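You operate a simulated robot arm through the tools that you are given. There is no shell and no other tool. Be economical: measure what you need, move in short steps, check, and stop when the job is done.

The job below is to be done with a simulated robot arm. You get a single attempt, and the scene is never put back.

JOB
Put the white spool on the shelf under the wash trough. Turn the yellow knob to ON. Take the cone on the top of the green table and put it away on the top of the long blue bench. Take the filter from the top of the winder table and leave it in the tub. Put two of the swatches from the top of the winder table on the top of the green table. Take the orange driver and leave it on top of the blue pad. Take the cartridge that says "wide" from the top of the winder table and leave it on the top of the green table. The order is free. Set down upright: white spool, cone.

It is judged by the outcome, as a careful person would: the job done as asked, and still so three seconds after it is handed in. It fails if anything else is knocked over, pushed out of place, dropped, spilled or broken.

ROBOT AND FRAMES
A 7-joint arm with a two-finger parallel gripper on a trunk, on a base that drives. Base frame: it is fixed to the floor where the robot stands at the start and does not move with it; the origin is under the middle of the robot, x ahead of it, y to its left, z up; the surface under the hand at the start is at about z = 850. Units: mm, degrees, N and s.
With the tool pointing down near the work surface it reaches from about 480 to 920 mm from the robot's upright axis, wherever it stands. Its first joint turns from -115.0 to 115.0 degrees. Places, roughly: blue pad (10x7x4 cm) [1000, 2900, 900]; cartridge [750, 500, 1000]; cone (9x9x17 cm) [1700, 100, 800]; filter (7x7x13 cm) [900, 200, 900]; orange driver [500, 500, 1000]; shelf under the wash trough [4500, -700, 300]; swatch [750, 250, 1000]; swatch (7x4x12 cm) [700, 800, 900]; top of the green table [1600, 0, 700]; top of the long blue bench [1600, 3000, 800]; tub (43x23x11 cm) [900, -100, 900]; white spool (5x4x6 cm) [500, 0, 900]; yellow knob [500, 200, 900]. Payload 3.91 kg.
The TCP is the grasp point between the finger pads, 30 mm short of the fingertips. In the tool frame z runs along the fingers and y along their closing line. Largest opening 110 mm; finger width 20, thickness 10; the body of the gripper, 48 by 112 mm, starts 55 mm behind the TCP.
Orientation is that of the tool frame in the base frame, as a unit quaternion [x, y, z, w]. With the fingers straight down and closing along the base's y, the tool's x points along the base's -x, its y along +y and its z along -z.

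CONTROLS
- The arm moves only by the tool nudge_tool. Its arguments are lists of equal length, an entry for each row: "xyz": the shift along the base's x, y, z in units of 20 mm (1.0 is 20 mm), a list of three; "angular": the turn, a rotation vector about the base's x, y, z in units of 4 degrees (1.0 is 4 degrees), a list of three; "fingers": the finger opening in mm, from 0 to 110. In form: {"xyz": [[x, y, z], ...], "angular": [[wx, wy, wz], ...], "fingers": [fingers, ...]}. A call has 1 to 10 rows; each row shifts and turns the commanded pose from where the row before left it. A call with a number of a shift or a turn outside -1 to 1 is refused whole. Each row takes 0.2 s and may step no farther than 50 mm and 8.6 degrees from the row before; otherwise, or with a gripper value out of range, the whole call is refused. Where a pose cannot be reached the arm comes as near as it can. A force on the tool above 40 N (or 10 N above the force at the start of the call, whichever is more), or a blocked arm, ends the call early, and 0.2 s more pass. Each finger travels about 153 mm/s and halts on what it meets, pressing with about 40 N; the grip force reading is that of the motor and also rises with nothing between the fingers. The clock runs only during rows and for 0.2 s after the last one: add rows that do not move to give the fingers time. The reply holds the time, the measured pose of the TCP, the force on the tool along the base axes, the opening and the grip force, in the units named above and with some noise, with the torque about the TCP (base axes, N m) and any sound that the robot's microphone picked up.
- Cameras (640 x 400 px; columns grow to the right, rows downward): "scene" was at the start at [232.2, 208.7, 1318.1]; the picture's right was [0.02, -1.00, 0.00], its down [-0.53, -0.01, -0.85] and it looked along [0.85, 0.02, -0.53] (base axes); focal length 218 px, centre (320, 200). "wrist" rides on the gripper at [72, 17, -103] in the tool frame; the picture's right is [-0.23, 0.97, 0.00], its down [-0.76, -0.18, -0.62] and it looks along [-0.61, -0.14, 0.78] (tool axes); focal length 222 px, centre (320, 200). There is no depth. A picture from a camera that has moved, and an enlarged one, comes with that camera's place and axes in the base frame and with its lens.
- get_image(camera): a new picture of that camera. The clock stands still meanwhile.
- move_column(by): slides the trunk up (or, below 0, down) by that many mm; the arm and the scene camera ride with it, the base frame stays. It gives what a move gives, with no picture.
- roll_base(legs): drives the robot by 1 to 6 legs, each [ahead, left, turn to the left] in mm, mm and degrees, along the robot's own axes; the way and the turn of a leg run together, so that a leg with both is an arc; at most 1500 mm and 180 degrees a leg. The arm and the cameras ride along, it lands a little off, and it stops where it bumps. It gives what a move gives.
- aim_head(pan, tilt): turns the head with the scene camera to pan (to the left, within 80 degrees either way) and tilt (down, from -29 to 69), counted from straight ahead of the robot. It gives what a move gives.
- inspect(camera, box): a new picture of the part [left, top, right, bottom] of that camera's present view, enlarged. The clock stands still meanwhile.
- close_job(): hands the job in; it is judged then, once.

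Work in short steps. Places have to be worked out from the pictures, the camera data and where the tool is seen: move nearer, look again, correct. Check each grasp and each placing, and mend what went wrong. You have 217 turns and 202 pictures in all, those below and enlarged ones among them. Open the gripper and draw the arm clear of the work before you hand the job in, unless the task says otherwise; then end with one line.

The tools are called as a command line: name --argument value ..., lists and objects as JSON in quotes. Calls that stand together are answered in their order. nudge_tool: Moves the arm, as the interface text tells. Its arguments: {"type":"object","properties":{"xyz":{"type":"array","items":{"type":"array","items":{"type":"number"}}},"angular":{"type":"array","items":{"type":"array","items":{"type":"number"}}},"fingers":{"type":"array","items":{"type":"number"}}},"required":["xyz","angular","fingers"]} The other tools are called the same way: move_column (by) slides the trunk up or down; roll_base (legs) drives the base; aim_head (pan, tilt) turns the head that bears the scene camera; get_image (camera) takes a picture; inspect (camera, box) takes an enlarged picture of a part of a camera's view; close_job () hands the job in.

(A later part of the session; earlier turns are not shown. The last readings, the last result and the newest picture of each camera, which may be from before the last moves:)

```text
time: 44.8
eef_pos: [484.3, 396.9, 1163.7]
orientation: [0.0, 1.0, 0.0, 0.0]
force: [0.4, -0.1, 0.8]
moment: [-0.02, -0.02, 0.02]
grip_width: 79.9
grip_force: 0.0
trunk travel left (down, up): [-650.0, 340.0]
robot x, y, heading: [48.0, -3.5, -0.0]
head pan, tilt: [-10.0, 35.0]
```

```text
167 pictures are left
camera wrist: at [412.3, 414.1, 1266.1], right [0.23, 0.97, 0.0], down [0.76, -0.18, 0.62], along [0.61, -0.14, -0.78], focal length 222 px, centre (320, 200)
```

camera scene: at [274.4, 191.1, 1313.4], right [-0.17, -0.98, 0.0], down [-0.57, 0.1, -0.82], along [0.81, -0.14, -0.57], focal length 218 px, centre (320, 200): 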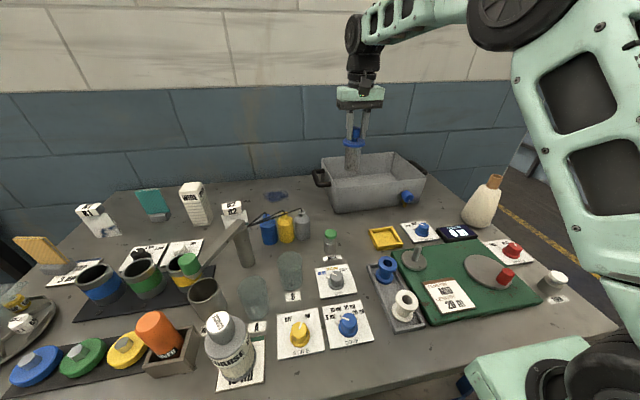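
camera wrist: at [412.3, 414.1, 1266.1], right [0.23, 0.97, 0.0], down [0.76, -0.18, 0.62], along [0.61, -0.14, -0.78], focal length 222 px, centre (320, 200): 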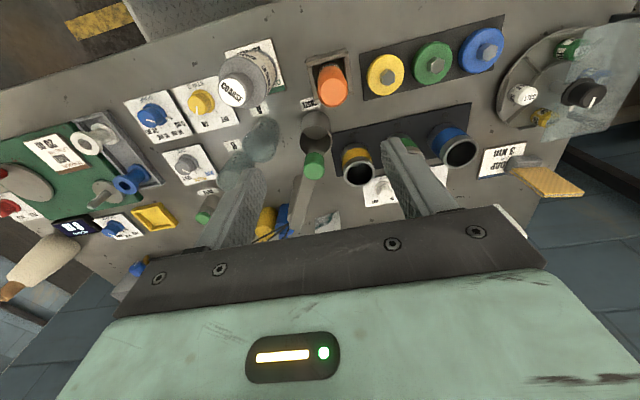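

Driver top triangulates to ≈[486,415,952], ⌀≈40. Descend to z≈1000 centred, then look.

nudge_tool --xyz '[[0.1, 0.85, 0], [0, 0, -1], [0, 0, -1], [0, 0, -1], [0, 0, -1], [0, 0, -1], [0, 0, -1], [0, 0, -1], [0, 0, -1], [0, 0, 0]]' --angular '[[0, 0, 0], [0, 0, 0], [0, 0, 0], [0, 0, 0], [0, 0, 0], [0, 0, 0], [0, 0, 0], [0, 0, 0], [0, 0, 0], [0, 0, 0]]' --fingers '[76, 76, 76, 76, 76, 76, 76, 76, 76, 76]'

get_image --camera "wrist"

aim_head --pan 20 --tilt 50

get_image --camera "scene"

```text
time: 47.0
eef_pos: [485.9, 413.4, 1004.6]
orientation: [0.0, 1.0, 0.0, 0.0]
force: [0.3, 0.3, -0.8]
moment: [0.03, -0.04, -0.02]
grip_width: 75.9
grip_force: 0.0
trunk travel left (down, up): [-650.0, 340.0]
robot x, y, heading: [43.1, -2.3, -0.2]
head pan, tilt: [-10.0, 35.0]
```

```text
166 pictures are left
camera wrist: at [413.8, 430.8, 1106.5], right [0.23, 0.97, 0.0], down [0.76, -0.18, 0.62], along [0.61, -0.14, -0.78], focal length 222 px, centre (320, 200)
```

wrist: 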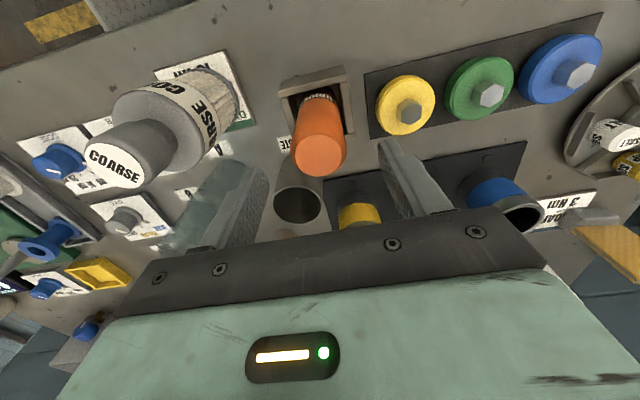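

```text
time: 48.0
eef_pos: [485.2, 413.1, 1005.2]
orientation: [0.0, 1.0, 0.001, 0.0]
force: [0.5, -0.1, -0.4]
moment: [-0.02, 0.01, 0.02]
grip_width: 75.9
grip_force: 0.0
trunk travel left (down, up): [-650.0, 340.0]
robot x, y, heading: [49.4, -1.0, -0.1]
head pan, tilt: [20.0, 50.0]
```

```text
165 pictures are left
camera scene: at [260.0, 232.8, 1291.8], right [0.34, -0.94, 0.0], down [-0.72, -0.26, -0.64], along [0.6, 0.22, -0.77], focal length 218 px, centre (320, 200)
```

scene: 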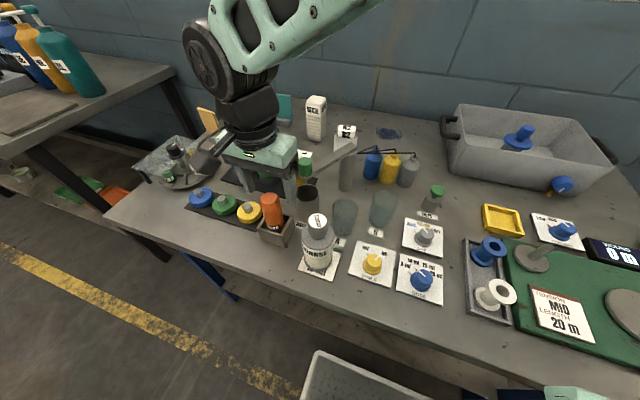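

Centred. Descend to z≈935 and close.

nudge_tool --xyz '[[0, 0.05, -1], [0, 0, -1], [0, 0, -1], [0, 0, -0.5], [0, 0, 0], [0, 0, 0], [0, 0, 0], [0, 0, 0]]' --angular '[[0, 0, 0], [0, 0, 0], [0, 0, 0], [0, 0, 0], [0, 0, 0], [0, 0, 0], [0, 0, 0], [0, 0, 0]]' --fingers '[76, 76, 76, 76, 76, 50, 30, 30]'

get_image --camera "wrist"

```text
time: 49.8
eef_pos: [484.6, 414.5, 932.8]
orientation: [0.0, 1.0, 0.0, 0.0]
force: [0.4, 0.7, 1.1]
moment: [-0.06, -0.05, 0.03]
grip_width: 37.3
grip_force: 40.3
trunk travel left (down, up): [-650.0, 340.0]
robot x, y, heading: [47.6, 0.7, -0.3]
head pan, tilt: [20.0, 50.0]
```

```text
164 pictures are left
camera wrist: at [413.9, 432.0, 1035.7], right [0.23, 0.97, 0.0], down [0.76, -0.18, 0.62], along [0.61, -0.14, -0.78], focal length 222 px, centre (320, 200)
```

wrist: 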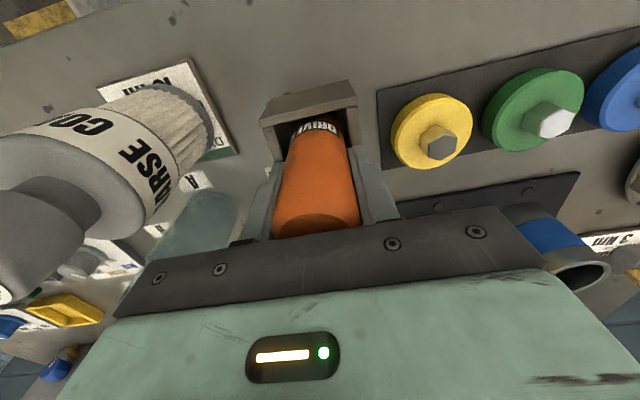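

Gripped at 37 mm. Lift straight and check.

nudge_tool --xyz '[[0, 0, 1], [0, 0, 1], [0, 0, 1], [0, 0, 1], [0, 0, 1], [0, 0, 1], [0, 0, 1], [0, 0, 1], [0, 0, 1], [0, 0, 0]]' --angular '[[0, 0, 0], [0, 0, 0], [0, 0, 0], [0, 0, 0], [0, 0, 0], [0, 0, 0], [0, 0, 0], [0, 0, 0], [0, 0, 0], [0, 0, 0]]' --fingers '[30, 30, 30, 30, 30, 30, 30, 30, 30, 30]'

get_image --camera "scene"

```text
time: 52.0
eef_pos: [486.3, 416.0, 1114.8]
orientation: [0.0, 1.0, 0.0, 0.0]
force: [-0.3, 0.2, -2.6]
moment: [-0.03, 0.0, 0.0]
grip_width: 37.4
grip_force: 39.6
trunk travel left (down, up): [-650.0, 340.0]
robot x, y, heading: [43.3, 0.5, 0.3]
head pan, tilt: [20.0, 50.0]
```

```text
163 pictures are left
camera scene: at [260.1, 232.9, 1291.7], right [0.34, -0.94, 0.0], down [-0.72, -0.26, -0.64], along [0.6, 0.22, -0.77], focal length 218 px, centre (320, 200)
```

scene: 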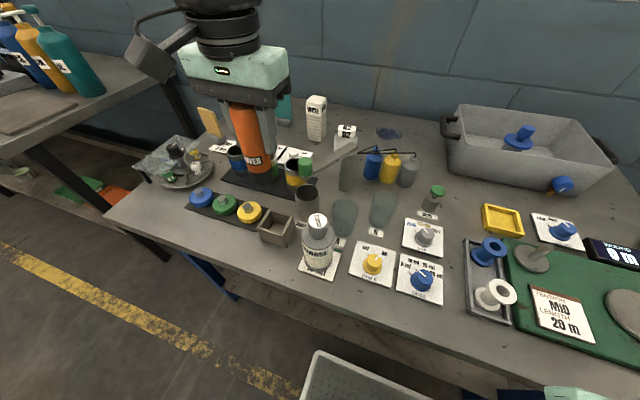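

Driver is out. Retreat 300 mm from the table and drive left in steps toward the blue pad, then look.

roll_base --legs '[[-300, 0, 0], [0, 1400, 0], [0, 1400, 0]]'

aim_head --pan 0 --tilt 35

get_image --camera "scene"

```text
time: 67.1
eef_pos: [158.7, 3212.4, 1113.8]
orientation: [-0.004, 1.0, 0.001, 0.0]
force: [0.3, -0.1, -3.4]
moment: [-0.02, 0.01, 0.01]
grip_width: 37.4
grip_force: 39.6
trunk travel left (down, up): [-650.0, 340.0]
robot x, y, heading: [-280.6, 2792.9, 0.7]
head pan, tilt: [20.0, 50.0]
```

```text
time: 68.0
eef_pos: [159.7, 3212.1, 1115.0]
orientation: [-0.004, 1.0, -0.001, 0.0]
force: [-0.4, 0.2, -3.1]
moment: [0.04, 0.0, 0.02]
grip_width: 37.4
grip_force: 40.2
trunk travel left (down, up): [-650.0, 340.0]
robot x, y, heading: [-279.3, 2795.3, 0.4]
head pan, tilt: [0.0, 35.0]
```

```text
162 pictures are left
camera scene: at [-50.1, 3002.1, 1313.4], right [0.01, -1.0, 0.0], down [-0.57, 0.0, -0.82], along [0.82, 0.01, -0.57], focal length 218 px, centre (320, 200)
```

scene: 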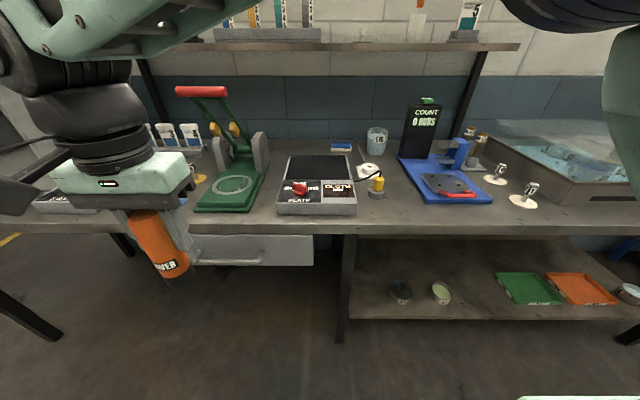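

The blue pad is at ≈[1016,2905], under a shelf. Zoom to understand the geometry.

inspect --camera "scene" --box '[240, 90, 420, 220]'

aim_head --pan 0 --tilt 5

get_image --camera "scene"

```text
3.08 times, centred on (330, 155) of scene
camera zoom: at [-50.1, 3002.1, 1313.4], right [0.01, -1.0, 0.0], down [-0.57, 0.0, -0.82], along [0.82, 0.01, -0.57], focal length 672 px, centre (289, 338)
```

zoom: 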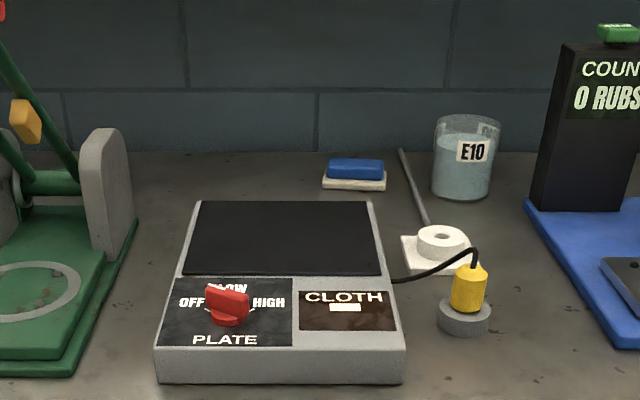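

```text
time: 68.9
eef_pos: [159.5, 3211.9, 1114.4]
orientation: [-0.004, 1.0, 0.001, 0.0]
force: [-0.6, 0.8, -3.7]
moment: [-0.02, -0.01, -0.03]
grip_width: 37.8
grip_force: 39.3
trunk travel left (down, up): [-650.0, 340.0]
robot x, y, heading: [-278.9, 2793.3, 0.5]
head pan, tilt: [0.0, 5.0]
```

```text
160 pictures are left
camera scene: at [-46.3, 3002.0, 1361.6], right [0.01, -1.0, 0.0], down [-0.09, 0.0, -1.0], along [1.0, 0.01, -0.09], focal length 218 px, centre (320, 200)
```

scene: 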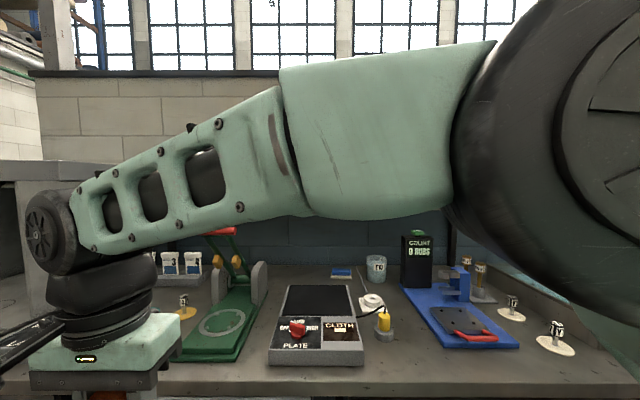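

Pad is a blue block at ≈[1016,2905]. I move the hand to y≈2905 while clear of the bench, then roll forward.

nudge_tool --xyz '[[0.5, -1, 0.5], [0.5, -1, 0.5], [0.5, -1, 0.5], [0.5, -1, 0.3], [0.5, -1, 0], [0.3, -1, 0], [0.3, -1, 0], [0.3, -1, 0], [0, -1, 0], [0, -1, 0]]' --angular '[[0, 0, 0], [0, 0, 0], [0, 0, 0], [0, 0, 0], [0, 0, 0], [0, 0, 0], [0, 0, 0], [0, 0, 0], [0, 0, 0], [0, 0, 0]]' --fingers '[30, 30, 30, 30, 30, 30, 30, 30, 30, 30]'

nudge_tool --xyz '[[0, -1, 0], [0, -1, 0], [0, -1, 0], [0, -1, 0], [0, -1, 0], [0, -0.4, 0]]' --angular '[[0, 0, 0], [0, 0, 0], [0, 0, 0], [0, 0, 0], [0, 0, 0], [0, 0, 0]]' --fingers '[30, 30, 30, 30, 30, 30]'

roll_base --legs '[[360, 0, 0]]'

aim_head --pan 0 --tilt 50

get_image --camera "scene"

get_image --camera "wrist"

```text
time: 71.1
eef_pos: [225.6, 3012.0, 1150.6]
orientation: [-0.004, 1.0, 0.0, 0.0]
force: [0.2, 0.1, -3.9]
moment: [-0.07, -0.06, -0.02]
grip_width: 37.5
grip_force: 40.0
trunk travel left (down, up): [-650.0, 340.0]
robot x, y, heading: [-277.7, 2796.3, 0.5]
head pan, tilt: [0.0, 5.0]
```

```text
time: 72.5
eef_pos: [226.4, 2903.9, 1150.1]
orientation: [-0.003, 1.0, 0.001, 0.0]
force: [-0.1, 0.2, -2.2]
moment: [0.03, -0.03, -0.02]
grip_width: 37.4
grip_force: 40.2
trunk travel left (down, up): [-650.0, 340.0]
robot x, y, heading: [-282.3, 2792.2, 0.8]
head pan, tilt: [0.0, 5.0]
```

```text
time: 74.8
eef_pos: [586.8, 2907.2, 1151.3]
orientation: [-0.004, 1.0, 0.0, 0.0]
force: [-0.8, 1.4, -3.8]
moment: [0.0, 0.0, -0.02]
grip_width: 37.4
grip_force: 39.7
trunk travel left (down, up): [-650.0, 340.0]
robot x, y, heading: [80.0, 2792.3, 0.3]
head pan, tilt: [0.0, 5.0]
```

```text
time: 75.9
eef_pos: [585.9, 2906.4, 1149.8]
orientation: [-0.003, 1.0, 0.0, 0.0]
force: [-0.4, 0.0, -3.1]
moment: [-0.03, 0.0, 0.0]
grip_width: 37.4
grip_force: 40.4
trunk travel left (down, up): [-650.0, 340.0]
robot x, y, heading: [79.9, 2799.5, 0.4]
head pan, tilt: [0.0, 50.0]
```

```text
159 pictures are left
camera scene: at [298.7, 3004.3, 1291.8], right [0.01, -1.0, 0.0], down [-0.77, -0.01, -0.64], along [0.64, 0.0, -0.77], focal length 218 px, centre (320, 200)
```

scene: 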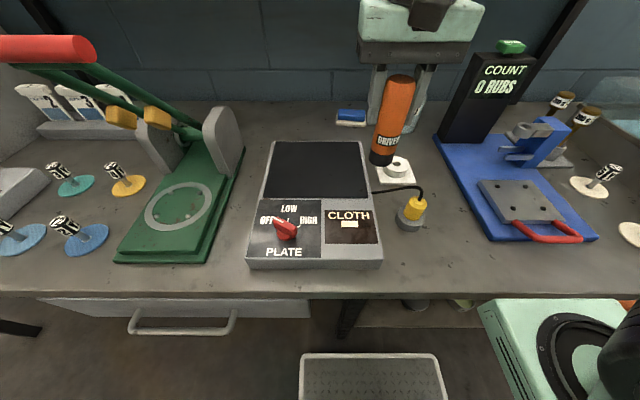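

```text
158 pictures are left
camera wrist: at [514.4, 2923.4, 1252.5], right [0.22, 0.98, 0.0], down [0.76, -0.17, 0.62], along [0.61, -0.14, -0.78], focal length 222 px, centre (320, 200)
```

wrist: 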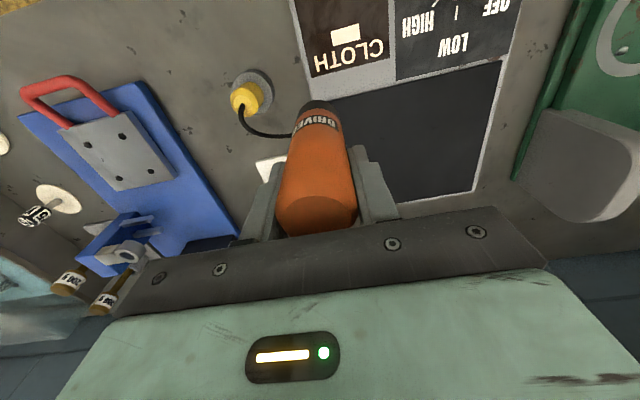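

Pad top triangulates to ≈[930,2912,938]; bench top ≈895. Extend toward it at z≈1110 and look again.

nudge_tool --xyz '[[1, 0, 0], [1, 0, 0], [1, 0, 0], [1, 0, 0], [1, 0, 0], [1, 0, 0], [1, 0, -0.5], [1, 0, -0.5], [1, 0, -0.5], [1, 0, -0.5]]' --angular '[[0, 0, 0], [0, 0, 0], [0, 0, 0], [0, 0, 0], [0, 0, 0], [0, 0, 0], [0, 0, 0], [0, 0, 0], [0, 0, 0], [0, 0, 0]]' --fingers '[30, 30, 30, 30, 30, 30, 30, 30, 30, 30]'

nudge_tool --xyz '[[1, 0, 0], [1, 0, 0], [1, 0, 0], [0, 0, 0]]' --angular '[[0, 0, 0], [0, 0, 0], [0, 0, 0], [0, 0, 0]]' --fingers '[30, 30, 30, 30]'

get_image --camera "wrist"

aim_head --pan 0 --tilt 25

get_image --camera "scene"

```text
time: 78.1
eef_pos: [785.5, 2906.5, 1110.2]
orientation: [-0.004, 1.0, 0.0, 0.001]
force: [-0.7, 0.1, -2.7]
moment: [0.06, -0.06, -0.02]
grip_width: 37.2
grip_force: 40.1
trunk travel left (down, up): [-650.0, 340.0]
robot x, y, heading: [79.5, 2797.3, 0.3]
head pan, tilt: [0.0, 50.0]
```

```text
time: 79.1
eef_pos: [847.3, 2906.0, 1109.4]
orientation: [-0.003, 1.0, 0.0, 0.0]
force: [-0.9, -0.2, -3.3]
moment: [0.04, 0.0, 0.03]
grip_width: 37.1
grip_force: 40.2
trunk travel left (down, up): [-650.0, 340.0]
robot x, y, heading: [79.9, 2794.9, 0.1]
head pan, tilt: [0.0, 50.0]
```

```text
157 pictures are left
camera wrist: at [774.6, 2923.0, 1212.0], right [0.22, 0.98, 0.0], down [0.76, -0.17, 0.62], along [0.61, -0.14, -0.78], focal length 222 px, centre (320, 200)
```

wrist: 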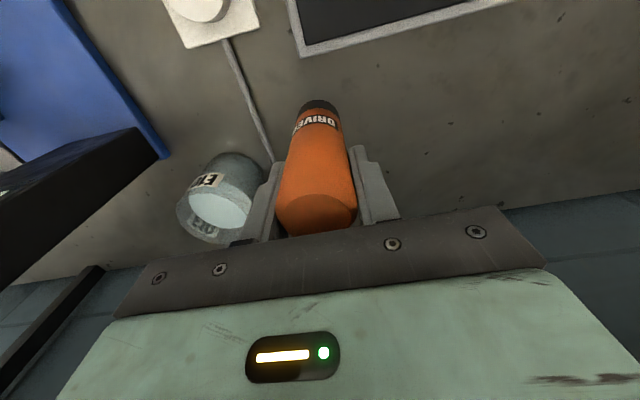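

```text
time: 80.0
eef_pos: [846.1, 2906.7, 1109.2]
orientation: [-0.003, 1.0, -0.001, 0.001]
force: [-0.4, 0.2, -3.0]
moment: [-0.03, 0.01, -0.04]
grip_width: 37.6
grip_force: 40.0
trunk travel left (down, up): [-650.0, 340.0]
robot x, y, heading: [83.2, 2795.4, 0.2]
head pan, tilt: [0.0, 25.0]
```

```text
156 pictures are left
camera scene: at [313.9, 3004.4, 1329.1], right [0.01, -1.0, 0.0], down [-0.42, 0.0, -0.91], along [0.91, 0.01, -0.42], focal length 218 px, centre (320, 200)
```

scene: 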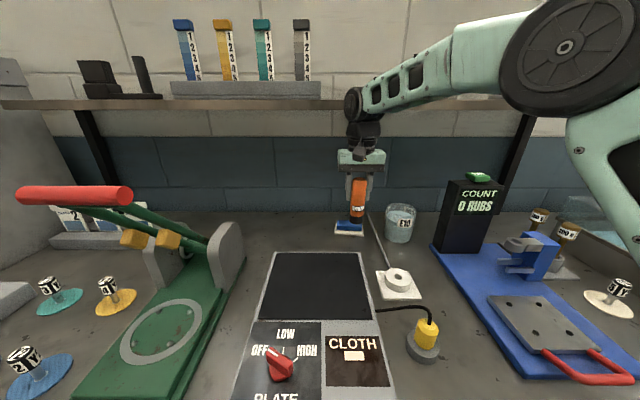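

The shelf is at z≈1325, so I descend here to z≈1045 first (driver bottom ≈970, above the pad top ≈938), then go forward.

nudge_tool --xyz '[[0, 0, -1], [0, 0, -1], [0, 0, -1], [0.5, 0, -0.2], [1, 0.1, 0], [1, 0.1, 0], [0, 0, 0]]' --angular '[[0, 0, 0], [0, 0, 0], [0, 0, 0], [0, 0, 0], [0, 0, 0], [0, 0, 0], [0, 0, 0]]' --fingers '[30, 30, 30, 30, 30, 30, 30]'

get_image --camera "wrist"

inspect --camera "scene" --box '[300, 130, 420, 250]'

```text
time: 81.6
eef_pos: [894.9, 2910.6, 1045.0]
orientation: [-0.003, 1.0, 0.0, 0.0]
force: [0.5, 0.5, -2.8]
moment: [-0.03, -0.04, 0.02]
grip_width: 37.2
grip_force: 39.9
trunk travel left (down, up): [-650.0, 340.0]
robot x, y, heading: [78.6, 2795.1, 0.3]
head pan, tilt: [0.0, 25.0]
```

```text
155 pictures are left
camera wrist: at [823.6, 2927.6, 1148.3], right [0.22, 0.98, 0.0], down [0.76, -0.17, 0.62], along [0.61, -0.14, -0.78], focal length 222 px, centre (320, 200)
```

wrist: 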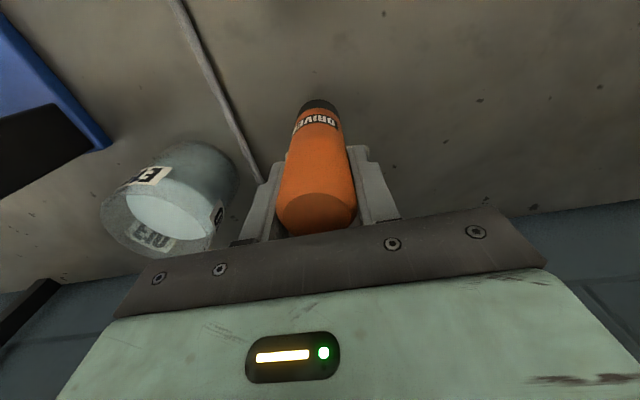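

```text
3.33 times, centred on (360, 190) of scene
camera zoom: at [313.9, 3004.4, 1329.2], right [0.01, -1.0, 0.0], down [-0.42, 0.0, -0.91], along [0.91, 0.01, -0.42], focal length 728 px, centre (187, 233)
```

zoom: 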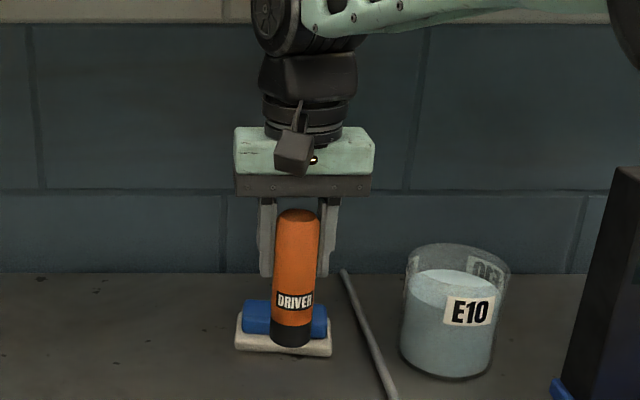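

Bench z=895 is confirmed by the beaker; the pad's centre is farther, about x≈980, driver bottom ≈90 below TCP. I raise slightly and roll 40 mm ahead for reach.

nudge_tool --xyz '[[0, 0, 0.75], [0, 0, 0]]' --angular '[[0, 0, 0], [0, 0, 0]]' --fingers '[30, 30]'

roll_base --legs '[[40, 0, 0]]'

aim_head --pan 12 --tilt 25

inspect --camera "scene" --box '[310, 80, 490, 260]'

```text
time: 82.2
eef_pos: [894.8, 2910.8, 1062.3]
orientation: [-0.003, 1.0, 0.0, 0.001]
force: [-0.5, 0.8, -3.0]
moment: [-0.01, -0.01, 0.01]
grip_width: 37.3
grip_force: 39.9
trunk travel left (down, up): [-650.0, 340.0]
robot x, y, heading: [79.9, 2797.1, 0.2]
head pan, tilt: [0.0, 25.0]
```

```text
time: 83.1
eef_pos: [930.7, 2911.5, 1049.6]
orientation: [-0.005, 1.0, -0.004, -0.01]
force: [0.1, -0.6, -2.8]
moment: [-0.05, -0.01, -0.01]
grip_width: 37.3
grip_force: 39.9
trunk travel left (down, up): [-650.0, 340.0]
robot x, y, heading: [123.2, 2795.1, 0.4]
head pan, tilt: [0.0, 25.0]
```

```text
time: 83.8
eef_pos: [932.3, 2911.9, 1048.4]
orientation: [-0.006, 1.0, -0.005, -0.012]
force: [-0.2, -0.6, -2.8]
moment: [0.03, -0.06, 0.02]
grip_width: 37.6
grip_force: 40.2
trunk travel left (down, up): [-650.0, 340.0]
robot x, y, heading: [118.0, 2795.5, 0.4]
head pan, tilt: [12.0, 25.0]
```

```text
2.22 times, centred on (400, 170) of scene
camera zoom: at [352.0, 3024.0, 1329.2], right [0.21, -0.98, 0.0], down [-0.41, -0.09, -0.91], along [0.89, 0.19, -0.42], focal length 486 px, centre (142, 267)
```

zoom: 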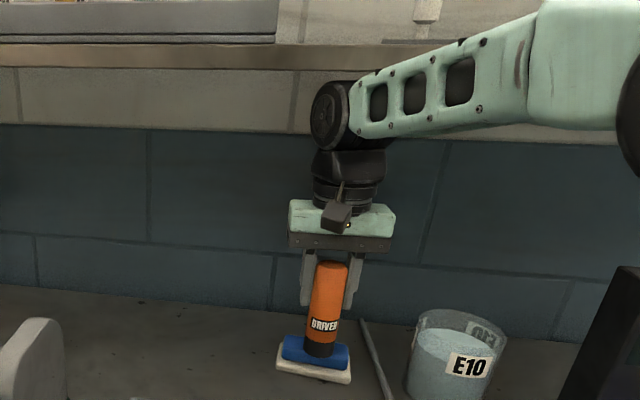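

The wrist seems to have touched the shelf underside (z dropped 13 mm). I lower about 12 mm in small steps and read.

nudge_tool --xyz '[[0, 0, -0.3], [0, 0, -0.3], [0, 0, 0]]' --angular '[[0, 0, 0], [0, 0, 0], [0, 0, 0]]' --fingers '[30, 30, 30]'

```text
time: 84.7
eef_pos: [930.9, 2910.8, 1039.2]
orientation: [-0.006, 1.0, -0.004, -0.011]
force: [-0.3, 0.2, -2.9]
moment: [-0.01, 0.0, -0.01]
grip_width: 37.3
grip_force: 40.1
trunk travel left (down, up): [-650.0, 340.0]
robot x, y, heading: [120.8, 2797.1, 0.4]
head pan, tilt: [12.0, 25.0]
```

Correct the 1.3° tilt and advance gently to x≈960.

nudge_tool --xyz '[[0, 0, 0], [0.5, -0.1, 0], [0.5, -0.1, 0], [0.5, 0, 0], [0, 0, 0]]' --angular '[[0, -0.3, 0], [0, 0, 0], [0, 0, 0], [0, 0, 0], [0, 0, 0]]' --fingers '[30, 30, 30, 30, 30]'

inspect --camera "scene" --box '[310, 80, 490, 260]'

```text
time: 85.8
eef_pos: [961.8, 2905.9, 1038.3]
orientation: [-0.005, 1.0, -0.004, 0.0]
force: [-0.9, 0.5, -3.1]
moment: [-0.01, -0.01, 0.02]
grip_width: 37.6
grip_force: 40.2
trunk travel left (down, up): [-650.0, 340.0]
robot x, y, heading: [121.6, 2798.4, 0.2]
head pan, tilt: [12.0, 25.0]
```

```text
2.22 times, centred on (400, 170) of scene
camera zoom: at [351.6, 3023.9, 1329.2], right [0.21, -0.98, 0.0], down [-0.41, -0.09, -0.91], along [0.89, 0.19, -0.42], focal length 486 px, centre (142, 267)
```

zoom: 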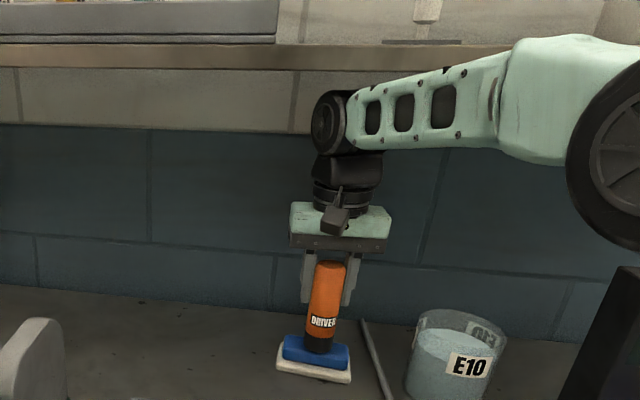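

Free motion. Continue to x≈988.

nudge_tool --xyz '[[0.5, 0, 0], [0.5, 0, 0], [0.3, 0, 0], [0, 0, 0]]' --angular '[[0, 0, 0], [0, 0, 0], [0, 0, 0], [0, 0, 0]]' --fingers '[30, 30, 30, 30]'

inspect --camera "scene" --box '[340, 150, 450, 260]'

```text
time: 86.8
eef_pos: [987.7, 2908.4, 1039.5]
orientation: [-0.006, 1.0, -0.004, 0.0]
force: [0.0, 0.9, -3.6]
moment: [0.02, 0.0, -0.03]
grip_width: 37.3
grip_force: 39.9
trunk travel left (down, up): [-650.0, 340.0]
robot x, y, heading: [120.6, 2794.1, 0.2]
head pan, tilt: [12.0, 25.0]
```

```text
3.64 times, centred on (395, 205) of scene
camera zoom: at [351.6, 3023.9, 1329.2], right [0.21, -0.98, 0.0], down [-0.41, -0.09, -0.91], along [0.89, 0.19, -0.42], focal length 794 px, centre (47, 182)
```

zoom: 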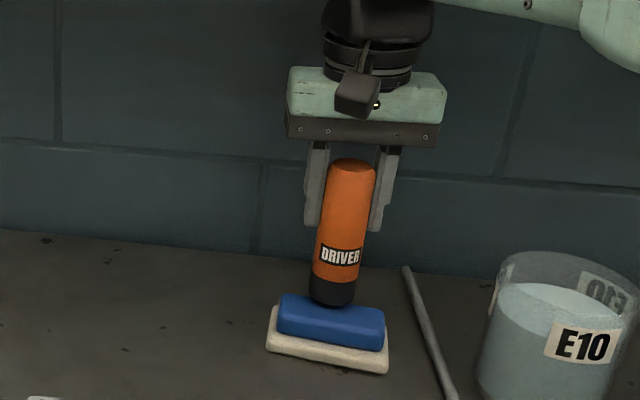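

The driver is ~20 mm too far back relative to the pad top (centre ≈[968,2904]). Shift back and lower gently.

nudge_tool --xyz '[[-0.5, -0.2, 0], [-0.5, 0, 0], [0, 0, -0.25], [0, 0, 0]]' --angular '[[0, 0, 0], [0, 0, 0], [0, 0, 0], [0, 0, 0]]' --fingers '[30, 30, 30, 30]'

inspect --camera "scene" --box '[340, 150, 450, 260]'

```text
time: 87.8
eef_pos: [967.9, 2902.4, 1033.0]
orientation: [-0.005, 1.0, -0.004, 0.0]
force: [0.0, 0.5, -3.5]
moment: [-0.02, -0.07, 0.03]
grip_width: 37.3
grip_force: 40.5
trunk travel left (down, up): [-650.0, 340.0]
robot x, y, heading: [118.7, 2794.9, 0.3]
head pan, tilt: [12.0, 25.0]
```

```text
3.64 times, centred on (395, 205) of scene
camera zoom: at [351.6, 3023.9, 1329.2], right [0.21, -0.98, 0.0], down [-0.41, -0.09, -0.91], along [0.89, 0.19, -0.42], focal length 794 px, centre (47, 182)
```

zoom: 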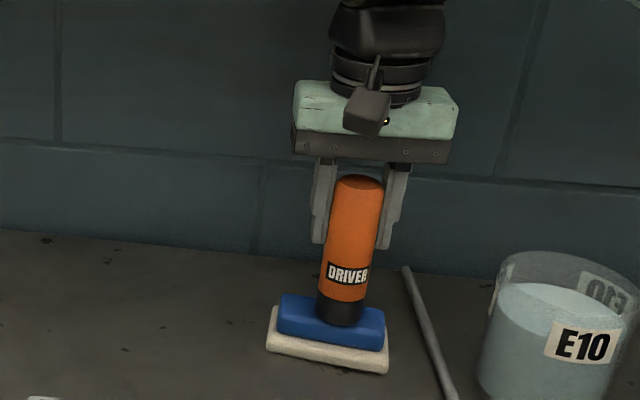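

I zoom harder to judge the pad's top-face edges.

inspect --camera "scene" --box '[370, 220, 420, 260]'

```text
10.00 times, centred on (395, 240) of scene
camera zoom: at [351.6, 3023.9, 1329.2], right [0.21, -0.98, 0.0], down [-0.41, -0.09, -0.91], along [0.89, 0.19, -0.42], focal length 2185 px, centre (-430, -200)
```

zoom: 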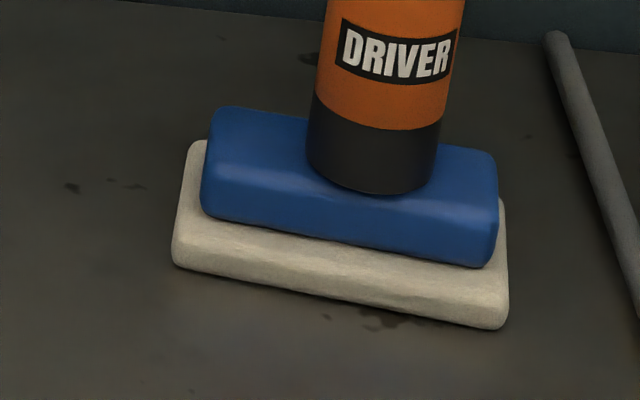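

Blue top is only ~35–40 mm deep; I shift +4 mm x, +5 mm y and lower in 1.6 mm steps to feel contact.

nudge_tool --xyz '[[0.2, 0.27, 0], [0, 0, -0.08], [0, 0, -0.08], [0, 0, 0]]' --angular '[[0, 0, 0], [0, 0, 0], [0, 0, 0], [0, 0, 0]]' --fingers '[30, 30, 30, 30]'

inspect --camera "scene" --box '[370, 220, 420, 260]'

```text
time: 88.8
eef_pos: [971.5, 2907.4, 1030.1]
orientation: [-0.005, 1.0, -0.005, 0.0]
force: [-0.1, 0.6, -2.2]
moment: [0.02, -0.01, 0.01]
grip_width: 37.4
grip_force: 40.2
trunk travel left (down, up): [-650.0, 340.0]
robot x, y, heading: [124.2, 2796.0, -0.0]
head pan, tilt: [12.0, 25.0]
```

```text
10.00 times, centred on (395, 240) of scene
camera zoom: at [351.6, 3023.9, 1329.2], right [0.21, -0.98, 0.0], down [-0.41, -0.09, -0.91], along [0.89, 0.19, -0.42], focal length 2185 px, centre (-430, -200)
```

zoom: 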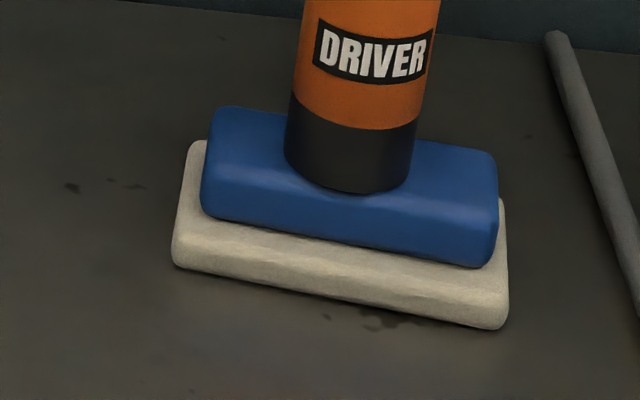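

nudge_tool --xyz '[[0, 0, -0.08], [0, 0, -0.08], [0, 0, 0]]' --angular '[[0, 0, 0], [0, 0, 0], [0, 0, 0]]' --fingers '[30, 30, 30]'

nudge_tool --xyz '[[0, 0, -0.08], [0, 0, -0.08], [0, 0, 0]]' --angular '[[0, 0, 0], [0, 0, 0], [0, 0, 0]]' --fingers '[30, 30, 30]'

inspect --camera "scene" --box '[370, 220, 420, 260]'

```text
time: 89.7
eef_pos: [970.7, 2907.7, 1029.8]
orientation: [-0.005, 1.0, -0.003, 0.001]
force: [-0.6, -0.1, 16.7]
moment: [0.02, 0.31, 0.0]
grip_width: 37.4
grip_force: 40.4
trunk travel left (down, up): [-650.0, 340.0]
robot x, y, heading: [122.2, 2795.6, 0.3]
head pan, tilt: [12.0, 25.0]
```

```text
time: 90.5
eef_pos: [970.3, 2910.0, 1027.0]
orientation: [-0.005, 1.0, -0.002, 0.003]
force: [2.6, 0.3, 33.1]
moment: [0.14, 0.06, -0.01]
grip_width: 37.5
grip_force: 40.1
trunk travel left (down, up): [-650.0, 340.0]
robot x, y, heading: [118.5, 2797.3, 0.1]
head pan, tilt: [12.0, 25.0]
```

```text
10.00 times, centred on (395, 240) of scene
camera zoom: at [350.1, 3023.7, 1329.7], right [0.21, -0.98, 0.0], down [-0.41, -0.09, -0.91], along [0.89, 0.19, -0.42], focal length 2185 px, centre (-430, -200)
```

zoom: 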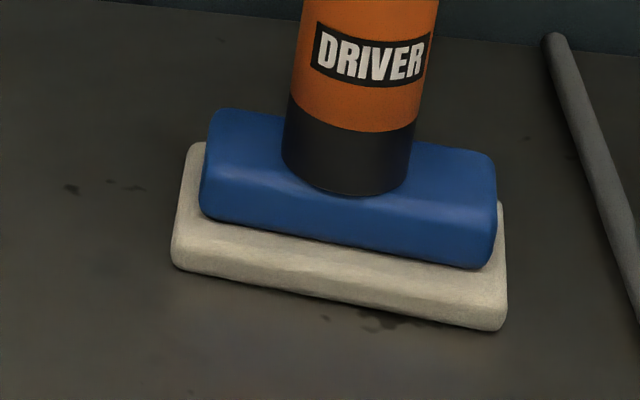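

In contact and centred. Relieve the load and open slowly.

nudge_tool --xyz '[[0, 0, 0.08], [0, 0, 0.06], [0, 0, 0], [0, 0, 0], [0, 0, 0], [0, 0, 0], [0, 0, 0]]' --angular '[[0, 0, 0], [0, 0, 0], [0, 0, 0], [0, 0, 0], [0, 0, 0], [0, 0, 0], [0, 0, 0]]' --fingers '[30, 30, 38, 42, 50, 70, 70]'

inspect --camera "scene" --box '[340, 150, 450, 260]'

```text
time: 92.0
eef_pos: [971.5, 2908.7, 1026.6]
orientation: [-0.005, 1.0, -0.004, 0.001]
force: [0.2, -0.2, 0.2]
moment: [-0.01, 0.06, 0.01]
grip_width: 70.2
grip_force: 0.1
trunk travel left (down, up): [-650.0, 340.0]
robot x, y, heading: [117.9, 2798.1, 0.5]
head pan, tilt: [12.0, 25.0]
```

```text
3.64 times, centred on (395, 205) of scene
camera zoom: at [351.5, 3023.9, 1329.2], right [0.21, -0.98, 0.0], down [-0.41, -0.09, -0.91], along [0.89, 0.19, -0.42], focal length 794 px, centre (47, 182)
```

zoom: 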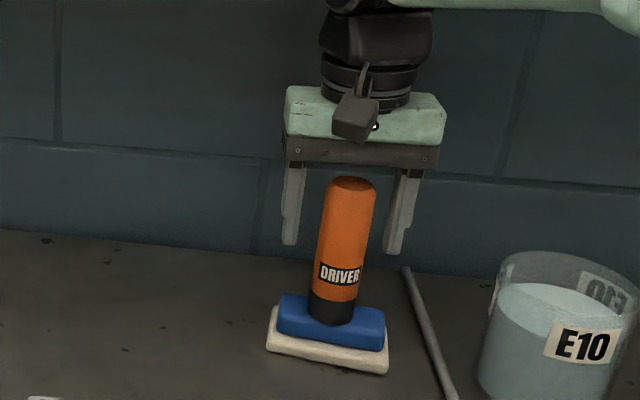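

Driver stands on the pad. Retract straight back along −x, then raise.

nudge_tool --xyz '[[-0.5, 0, 0], [-1, 0, 0], [-1, 0, 0], [-1, 0, 0], [-1, 0, 0], [-1, 0, 0.5], [-1, 0, 1], [-1, 0, 1], [-1, 0, 1], [-1, 0, 1]]' --angular '[[0, 0, 0], [0, 0, 0], [0, 0, 0], [0, 0, 0], [0, 0, 0], [0, 0, 0], [0, 0, 0], [0, 0, 0], [0, 0, 0], [0, 0, 0]]' --fingers '[70, 70, 70, 70, 70, 70, 70, 70, 70, 70]'

inspect --camera "scene" --box '[340, 150, 450, 260]'

nudge_tool --xyz '[[-1, 0, 0.5], [-1, 0, 0.5], [-1, 0, 0.5], [-1, 0, 0.5], [-1, 0, 0], [-1, 0, 0], [-1, 0, 0], [-1, 0, 0], [0, 0, 0]]' --angular '[[0, 0, 0], [0, 0, 0], [0, 0, 0], [0, 0, 0], [0, 0, 0], [0, 0, 0], [0, 0, 0], [0, 0, 0], [0, 0, 0]]' --fingers '[70, 70, 70, 70, 70, 70, 70, 70, 70]'

roll_base --legs '[[-400, 0, 0], [0, -1400, 0], [0, -1330, 0]]'

```text
time: 94.2
eef_pos: [780.4, 2908.8, 1116.0]
orientation: [-0.005, 1.0, -0.005, 0.0]
force: [0.0, 0.3, -0.3]
moment: [-0.02, 0.06, -0.03]
grip_width: 70.2
grip_force: 0.1
trunk travel left (down, up): [-650.0, 340.0]
robot x, y, heading: [118.9, 2795.4, 0.6]
head pan, tilt: [12.0, 25.0]
```

```text
3.64 times, centred on (395, 205) of scene
camera zoom: at [351.8, 3023.9, 1329.2], right [0.21, -0.98, 0.0], down [-0.41, -0.09, -0.91], along [0.89, 0.19, -0.42], focal length 794 px, centre (47, 182)
```

zoom: 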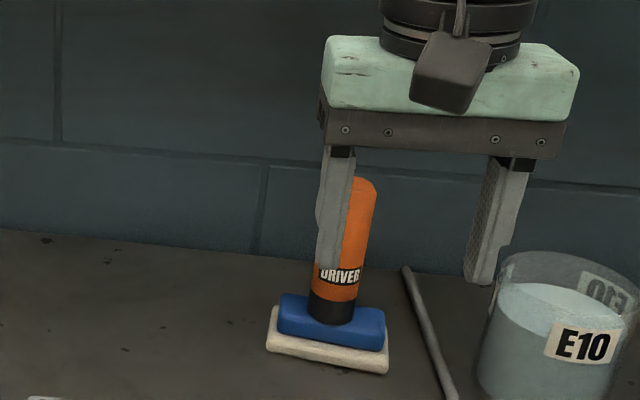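

```text
time: 96.2
eef_pos: [621.4, 2909.5, 1156.7]
orientation: [-0.005, 1.0, -0.005, 0.001]
force: [-0.7, 0.5, 0.1]
moment: [0.01, 0.02, 0.03]
grip_width: 69.9
grip_force: 0.0
trunk travel left (down, up): [-650.0, 340.0]
robot x, y, heading: [123.2, 2798.9, 0.6]
head pan, tilt: [12.0, 25.0]
```

```text
time: 111.6
eef_pos: [245.5, 179.5, 1156.9]
orientation: [-0.007, 1.0, -0.004, 0.0]
force: [-0.3, -0.4, -0.8]
moment: [0.02, 0.02, 0.0]
grip_width: 69.7
grip_force: 0.0
trunk travel left (down, up): [-650.0, 340.0]
robot x, y, heading: [-257.0, 60.4, 0.7]
head pan, tilt: [12.0, 25.0]
```

Driver placed. Now I go in front of the left part of the winder table for the yellow swatch, R2 and WIDE.

roll_base --legs '[[0, 440, -0.6], [300, 0, 0]]'

aim_head --pan 10 --tilt 40

get_image --camera "scene"

get_image --camera "wrist"

```text
time: 115.9
eef_pos: [538.7, 617.2, 1158.0]
orientation: [-0.003, 1.0, -0.003, 0.0]
force: [0.1, 0.1, -0.4]
moment: [0.0, 0.0, -0.01]
grip_width: 69.9
grip_force: 0.1
trunk travel left (down, up): [-650.0, 340.0]
robot x, y, heading: [39.1, 507.3, 0.2]
head pan, tilt: [12.0, 25.0]
```

```text
time: 116.7
eef_pos: [538.5, 618.1, 1157.0]
orientation: [-0.003, 1.0, -0.004, 0.0]
force: [0.3, 0.0, -0.2]
moment: [-0.04, 0.01, 0.01]
grip_width: 70.0
grip_force: 0.1
trunk travel left (down, up): [-650.0, 340.0]
robot x, y, heading: [36.4, 507.3, 0.4]
head pan, tilt: [10.0, 40.0]
```

```text
144 pictures are left
camera scene: at [262.5, 729.3, 1306.0], right [0.18, -0.98, 0.0], down [-0.63, -0.11, -0.77], along [0.75, 0.14, -0.64], focal length 218 px, centre (320, 200)
```

scene: 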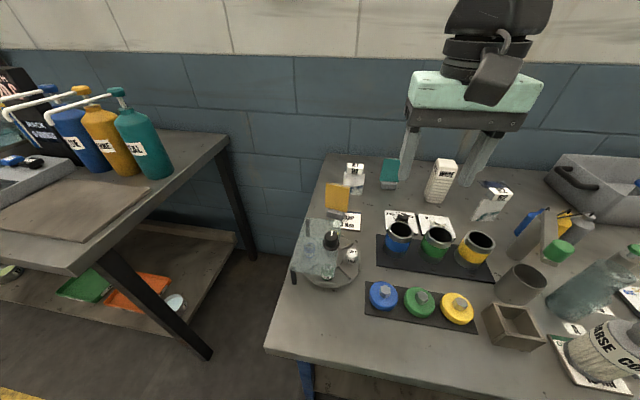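

```text
143 pictures are left
camera wrist: at [466.9, 635.7, 1259.4], right [0.22, 0.98, -0.01], down [0.76, -0.17, 0.62], along [0.61, -0.14, -0.78], focal length 222 px, centre (320, 200)
```

wrist: 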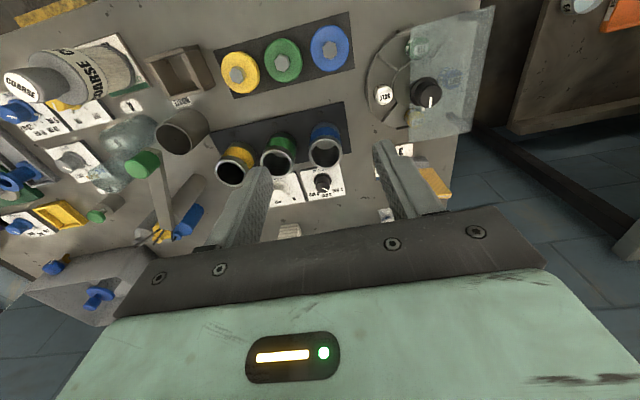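

Zoom on the yellow swatch and on R1/R2/teal from this angle.

inspect --camera "scene" --box '[290, 150, 410, 250]'

inspect --camera "scene" --box '[410, 150, 530, 250]'

```text
4.00 times, centred on (350, 200) of scene
camera zoom: at [262.5, 729.3, 1306.0], right [0.18, -0.98, 0.0], down [-0.63, -0.11, -0.77], along [0.75, 0.14, -0.64], focal length 874 px, centre (200, 200)
```

zoom: 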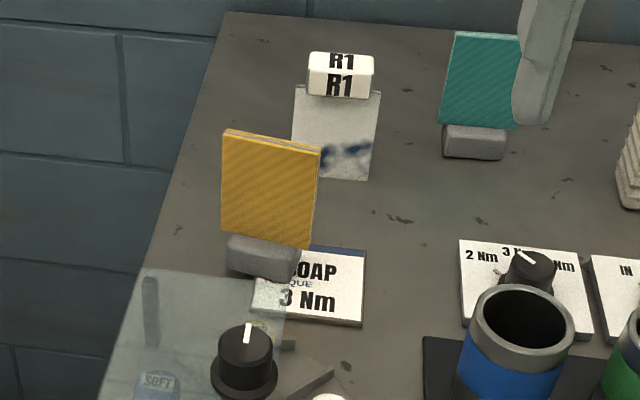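

```text
4.00 times, centred on (470, 200) of scene
camera zoom: at [262.5, 729.3, 1306.0], right [0.18, -0.98, 0.0], down [-0.63, -0.11, -0.77], along [0.75, 0.14, -0.64], focal length 874 px, centre (-280, 200)
```

zoom: 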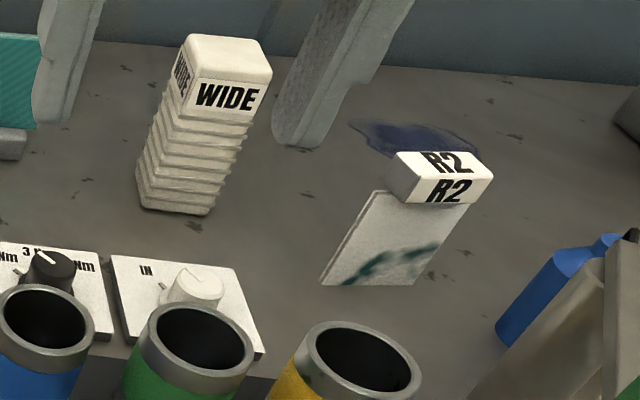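

Yellow swatch panel: centre ≈[738,769], z 870–965, normal ≈ x rotated −7°. I yaw the hand +83° while moving above it at z≈1100.

nudge_tool --xyz '[[1, 0.75, 0], [1, 0.75, 0], [1, 0.75, 0], [1, 0.75, 0], [1, 0.75, 0], [1, 0.75, 0], [1, 0.75, 0], [1, 0.75, 0], [1, 0.75, 0], [1, 0.75, 0]]' --angular '[[0, 0, 1], [0, 0, 1], [0, 0, 1], [0, 0, 1], [0, 0, 1], [0, 0, 1], [0, 0, 1], [0, 0, 1], [0, 0, 1], [0, 0, 1]]' --fingers '[70, 70, 70, 70, 70, 70, 70, 70, 70, 70]'

nudge_tool --xyz '[[0, 0, -0.2], [0, 0, -0.3], [0, 0, -0.3], [0, 0, -0.3], [0, 0, -0.3], [0, 0, -0.3], [0, 0, -0.3], [0, 0, -0.3], [0, 0, -0.3], [0, 0, -0.3]]' --angular '[[0, 0, 1], [0, 0, 1], [0, 0, 1], [0, 0, 1], [0, 0, 1], [0, 0, 1], [0, 0, 1], [0, 0, 1], [0, 0, 1], [0, 0, 1]]' --fingers '[70, 70, 70, 70, 70, 70, 70, 70, 70, 70]'

get_image --camera "wrist"

get_image --camera "scene"

```text
time: 118.9
eef_pos: [739.3, 767.3, 1158.3]
orientation: [-0.346, 0.938, -0.003, 0.001]
force: [0.1, 0.0, 0.4]
moment: [0.04, 0.0, -0.04]
grip_width: 70.1
grip_force: 0.0
trunk travel left (down, up): [-650.0, 340.0]
robot x, y, heading: [39.0, 505.3, 0.4]
head pan, tilt: [10.0, 40.0]
```

```text
time: 121.1
eef_pos: [738.2, 768.1, 1098.8]
orientation: [-0.645, 0.764, -0.004, 0.002]
force: [0.1, -0.5, -0.5]
moment: [0.02, 0.0, -0.01]
grip_width: 69.9
grip_force: 0.1
trunk travel left (down, up): [-650.0, 340.0]
robot x, y, heading: [35.1, 504.1, 0.3]
head pan, tilt: [10.0, 40.0]
```

```text
140 pictures are left
camera wrist: at [709.9, 700.1, 1200.9], right [-0.92, 0.39, -0.01], down [0.3, 0.72, 0.62], along [0.25, 0.57, -0.78], focal length 222 px, centre (320, 200)
```

wrist: 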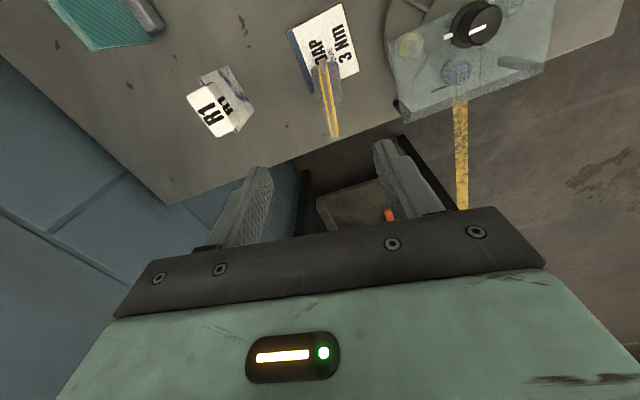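

```text
139 pictures are left
camera scene: at [262.4, 729.3, 1305.9], right [0.18, -0.98, 0.0], down [-0.63, -0.11, -0.77], along [0.75, 0.14, -0.64], focal length 218 px, centre (320, 200)
```

scene: 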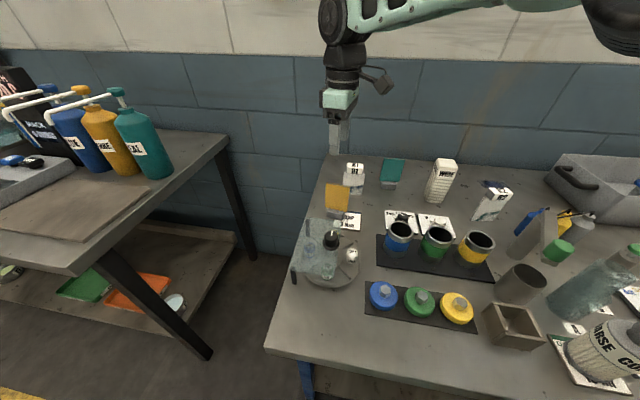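

inspect --camera "wrist" --box '[270, 40, 390, 150]'

```text
3.64 times, centred on (330, 95) of wrist
camera zoom: at [709.9, 700.1, 1200.9], right [-0.92, 0.39, -0.01], down [0.3, 0.72, 0.62], along [0.25, 0.57, -0.78], focal length 808 px, centre (284, 582)
```

zoom: 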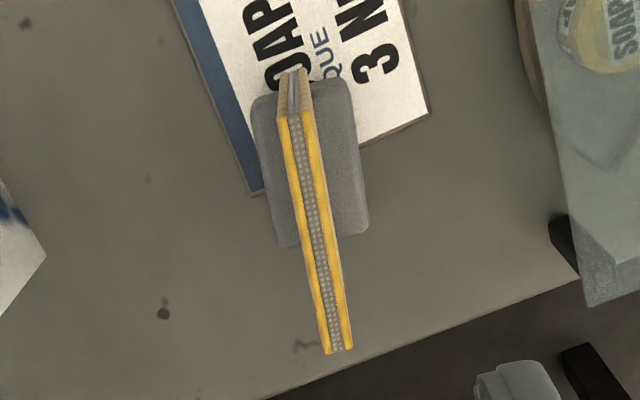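

Panel top is at ≈[728,763,970]. Shift and descend to z≈938, then close.

nudge_tool --xyz '[[-0.5, -0.25, -0.8], [0, 0, -0.9], [0, 0, -0.9], [0, 0, -0.9], [0, 0, -0.9], [0, 0, -0.9], [0, 0, -0.9], [0, 0, -0.9], [0, 0, -0.9], [0, 0, 0]]' --angular '[[0, 0, 0], [0, 0, 0], [0, 0, 0], [0, 0, 0], [0, 0, 0], [0, 0, 0], [0, 0, 0], [0, 0, 0], [0, 0, 0], [0, 0, 0]]' --fingers '[60, 60, 60, 60, 60, 60, 60, 60, 60, 60]'

get_image --camera "wrist"

inspect --camera "scene" --box '[280, 130, 400, 250]'

```text
time: 123.3
eef_pos: [729.3, 762.9, 939.9]
orientation: [-0.645, 0.764, -0.004, 0.002]
force: [0.2, -0.2, 0.1]
moment: [0.02, 0.0, -0.01]
grip_width: 59.9
grip_force: 0.0
trunk travel left (down, up): [-650.0, 340.0]
robot x, y, heading: [35.8, 503.6, 0.2]
head pan, tilt: [10.0, 40.0]
```

```text
137 pictures are left
camera wrist: at [699.6, 694.5, 1041.4], right [-0.92, 0.39, -0.01], down [0.3, 0.72, 0.62], along [0.25, 0.57, -0.78], focal length 222 px, centre (320, 200)
```

wrist: 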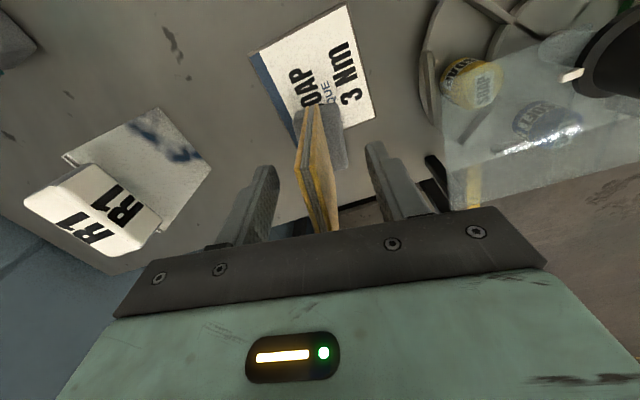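

```text
3.33 times, centred on (340, 190) of scene
camera zoom: at [262.4, 729.3, 1305.9], right [0.18, -0.98, 0.0], down [-0.63, -0.11, -0.77], along [0.75, 0.14, -0.64], focal length 728 px, centre (253, 233)
```

zoom: 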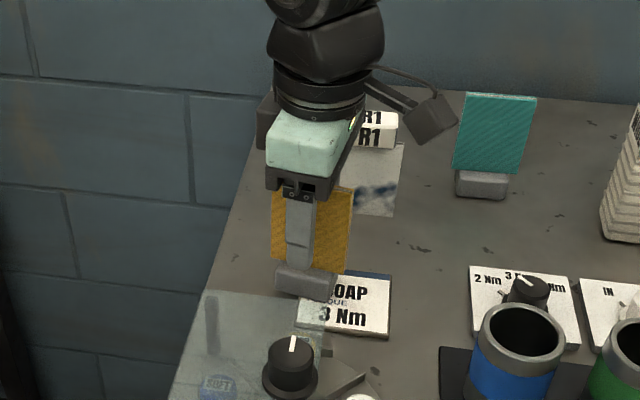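

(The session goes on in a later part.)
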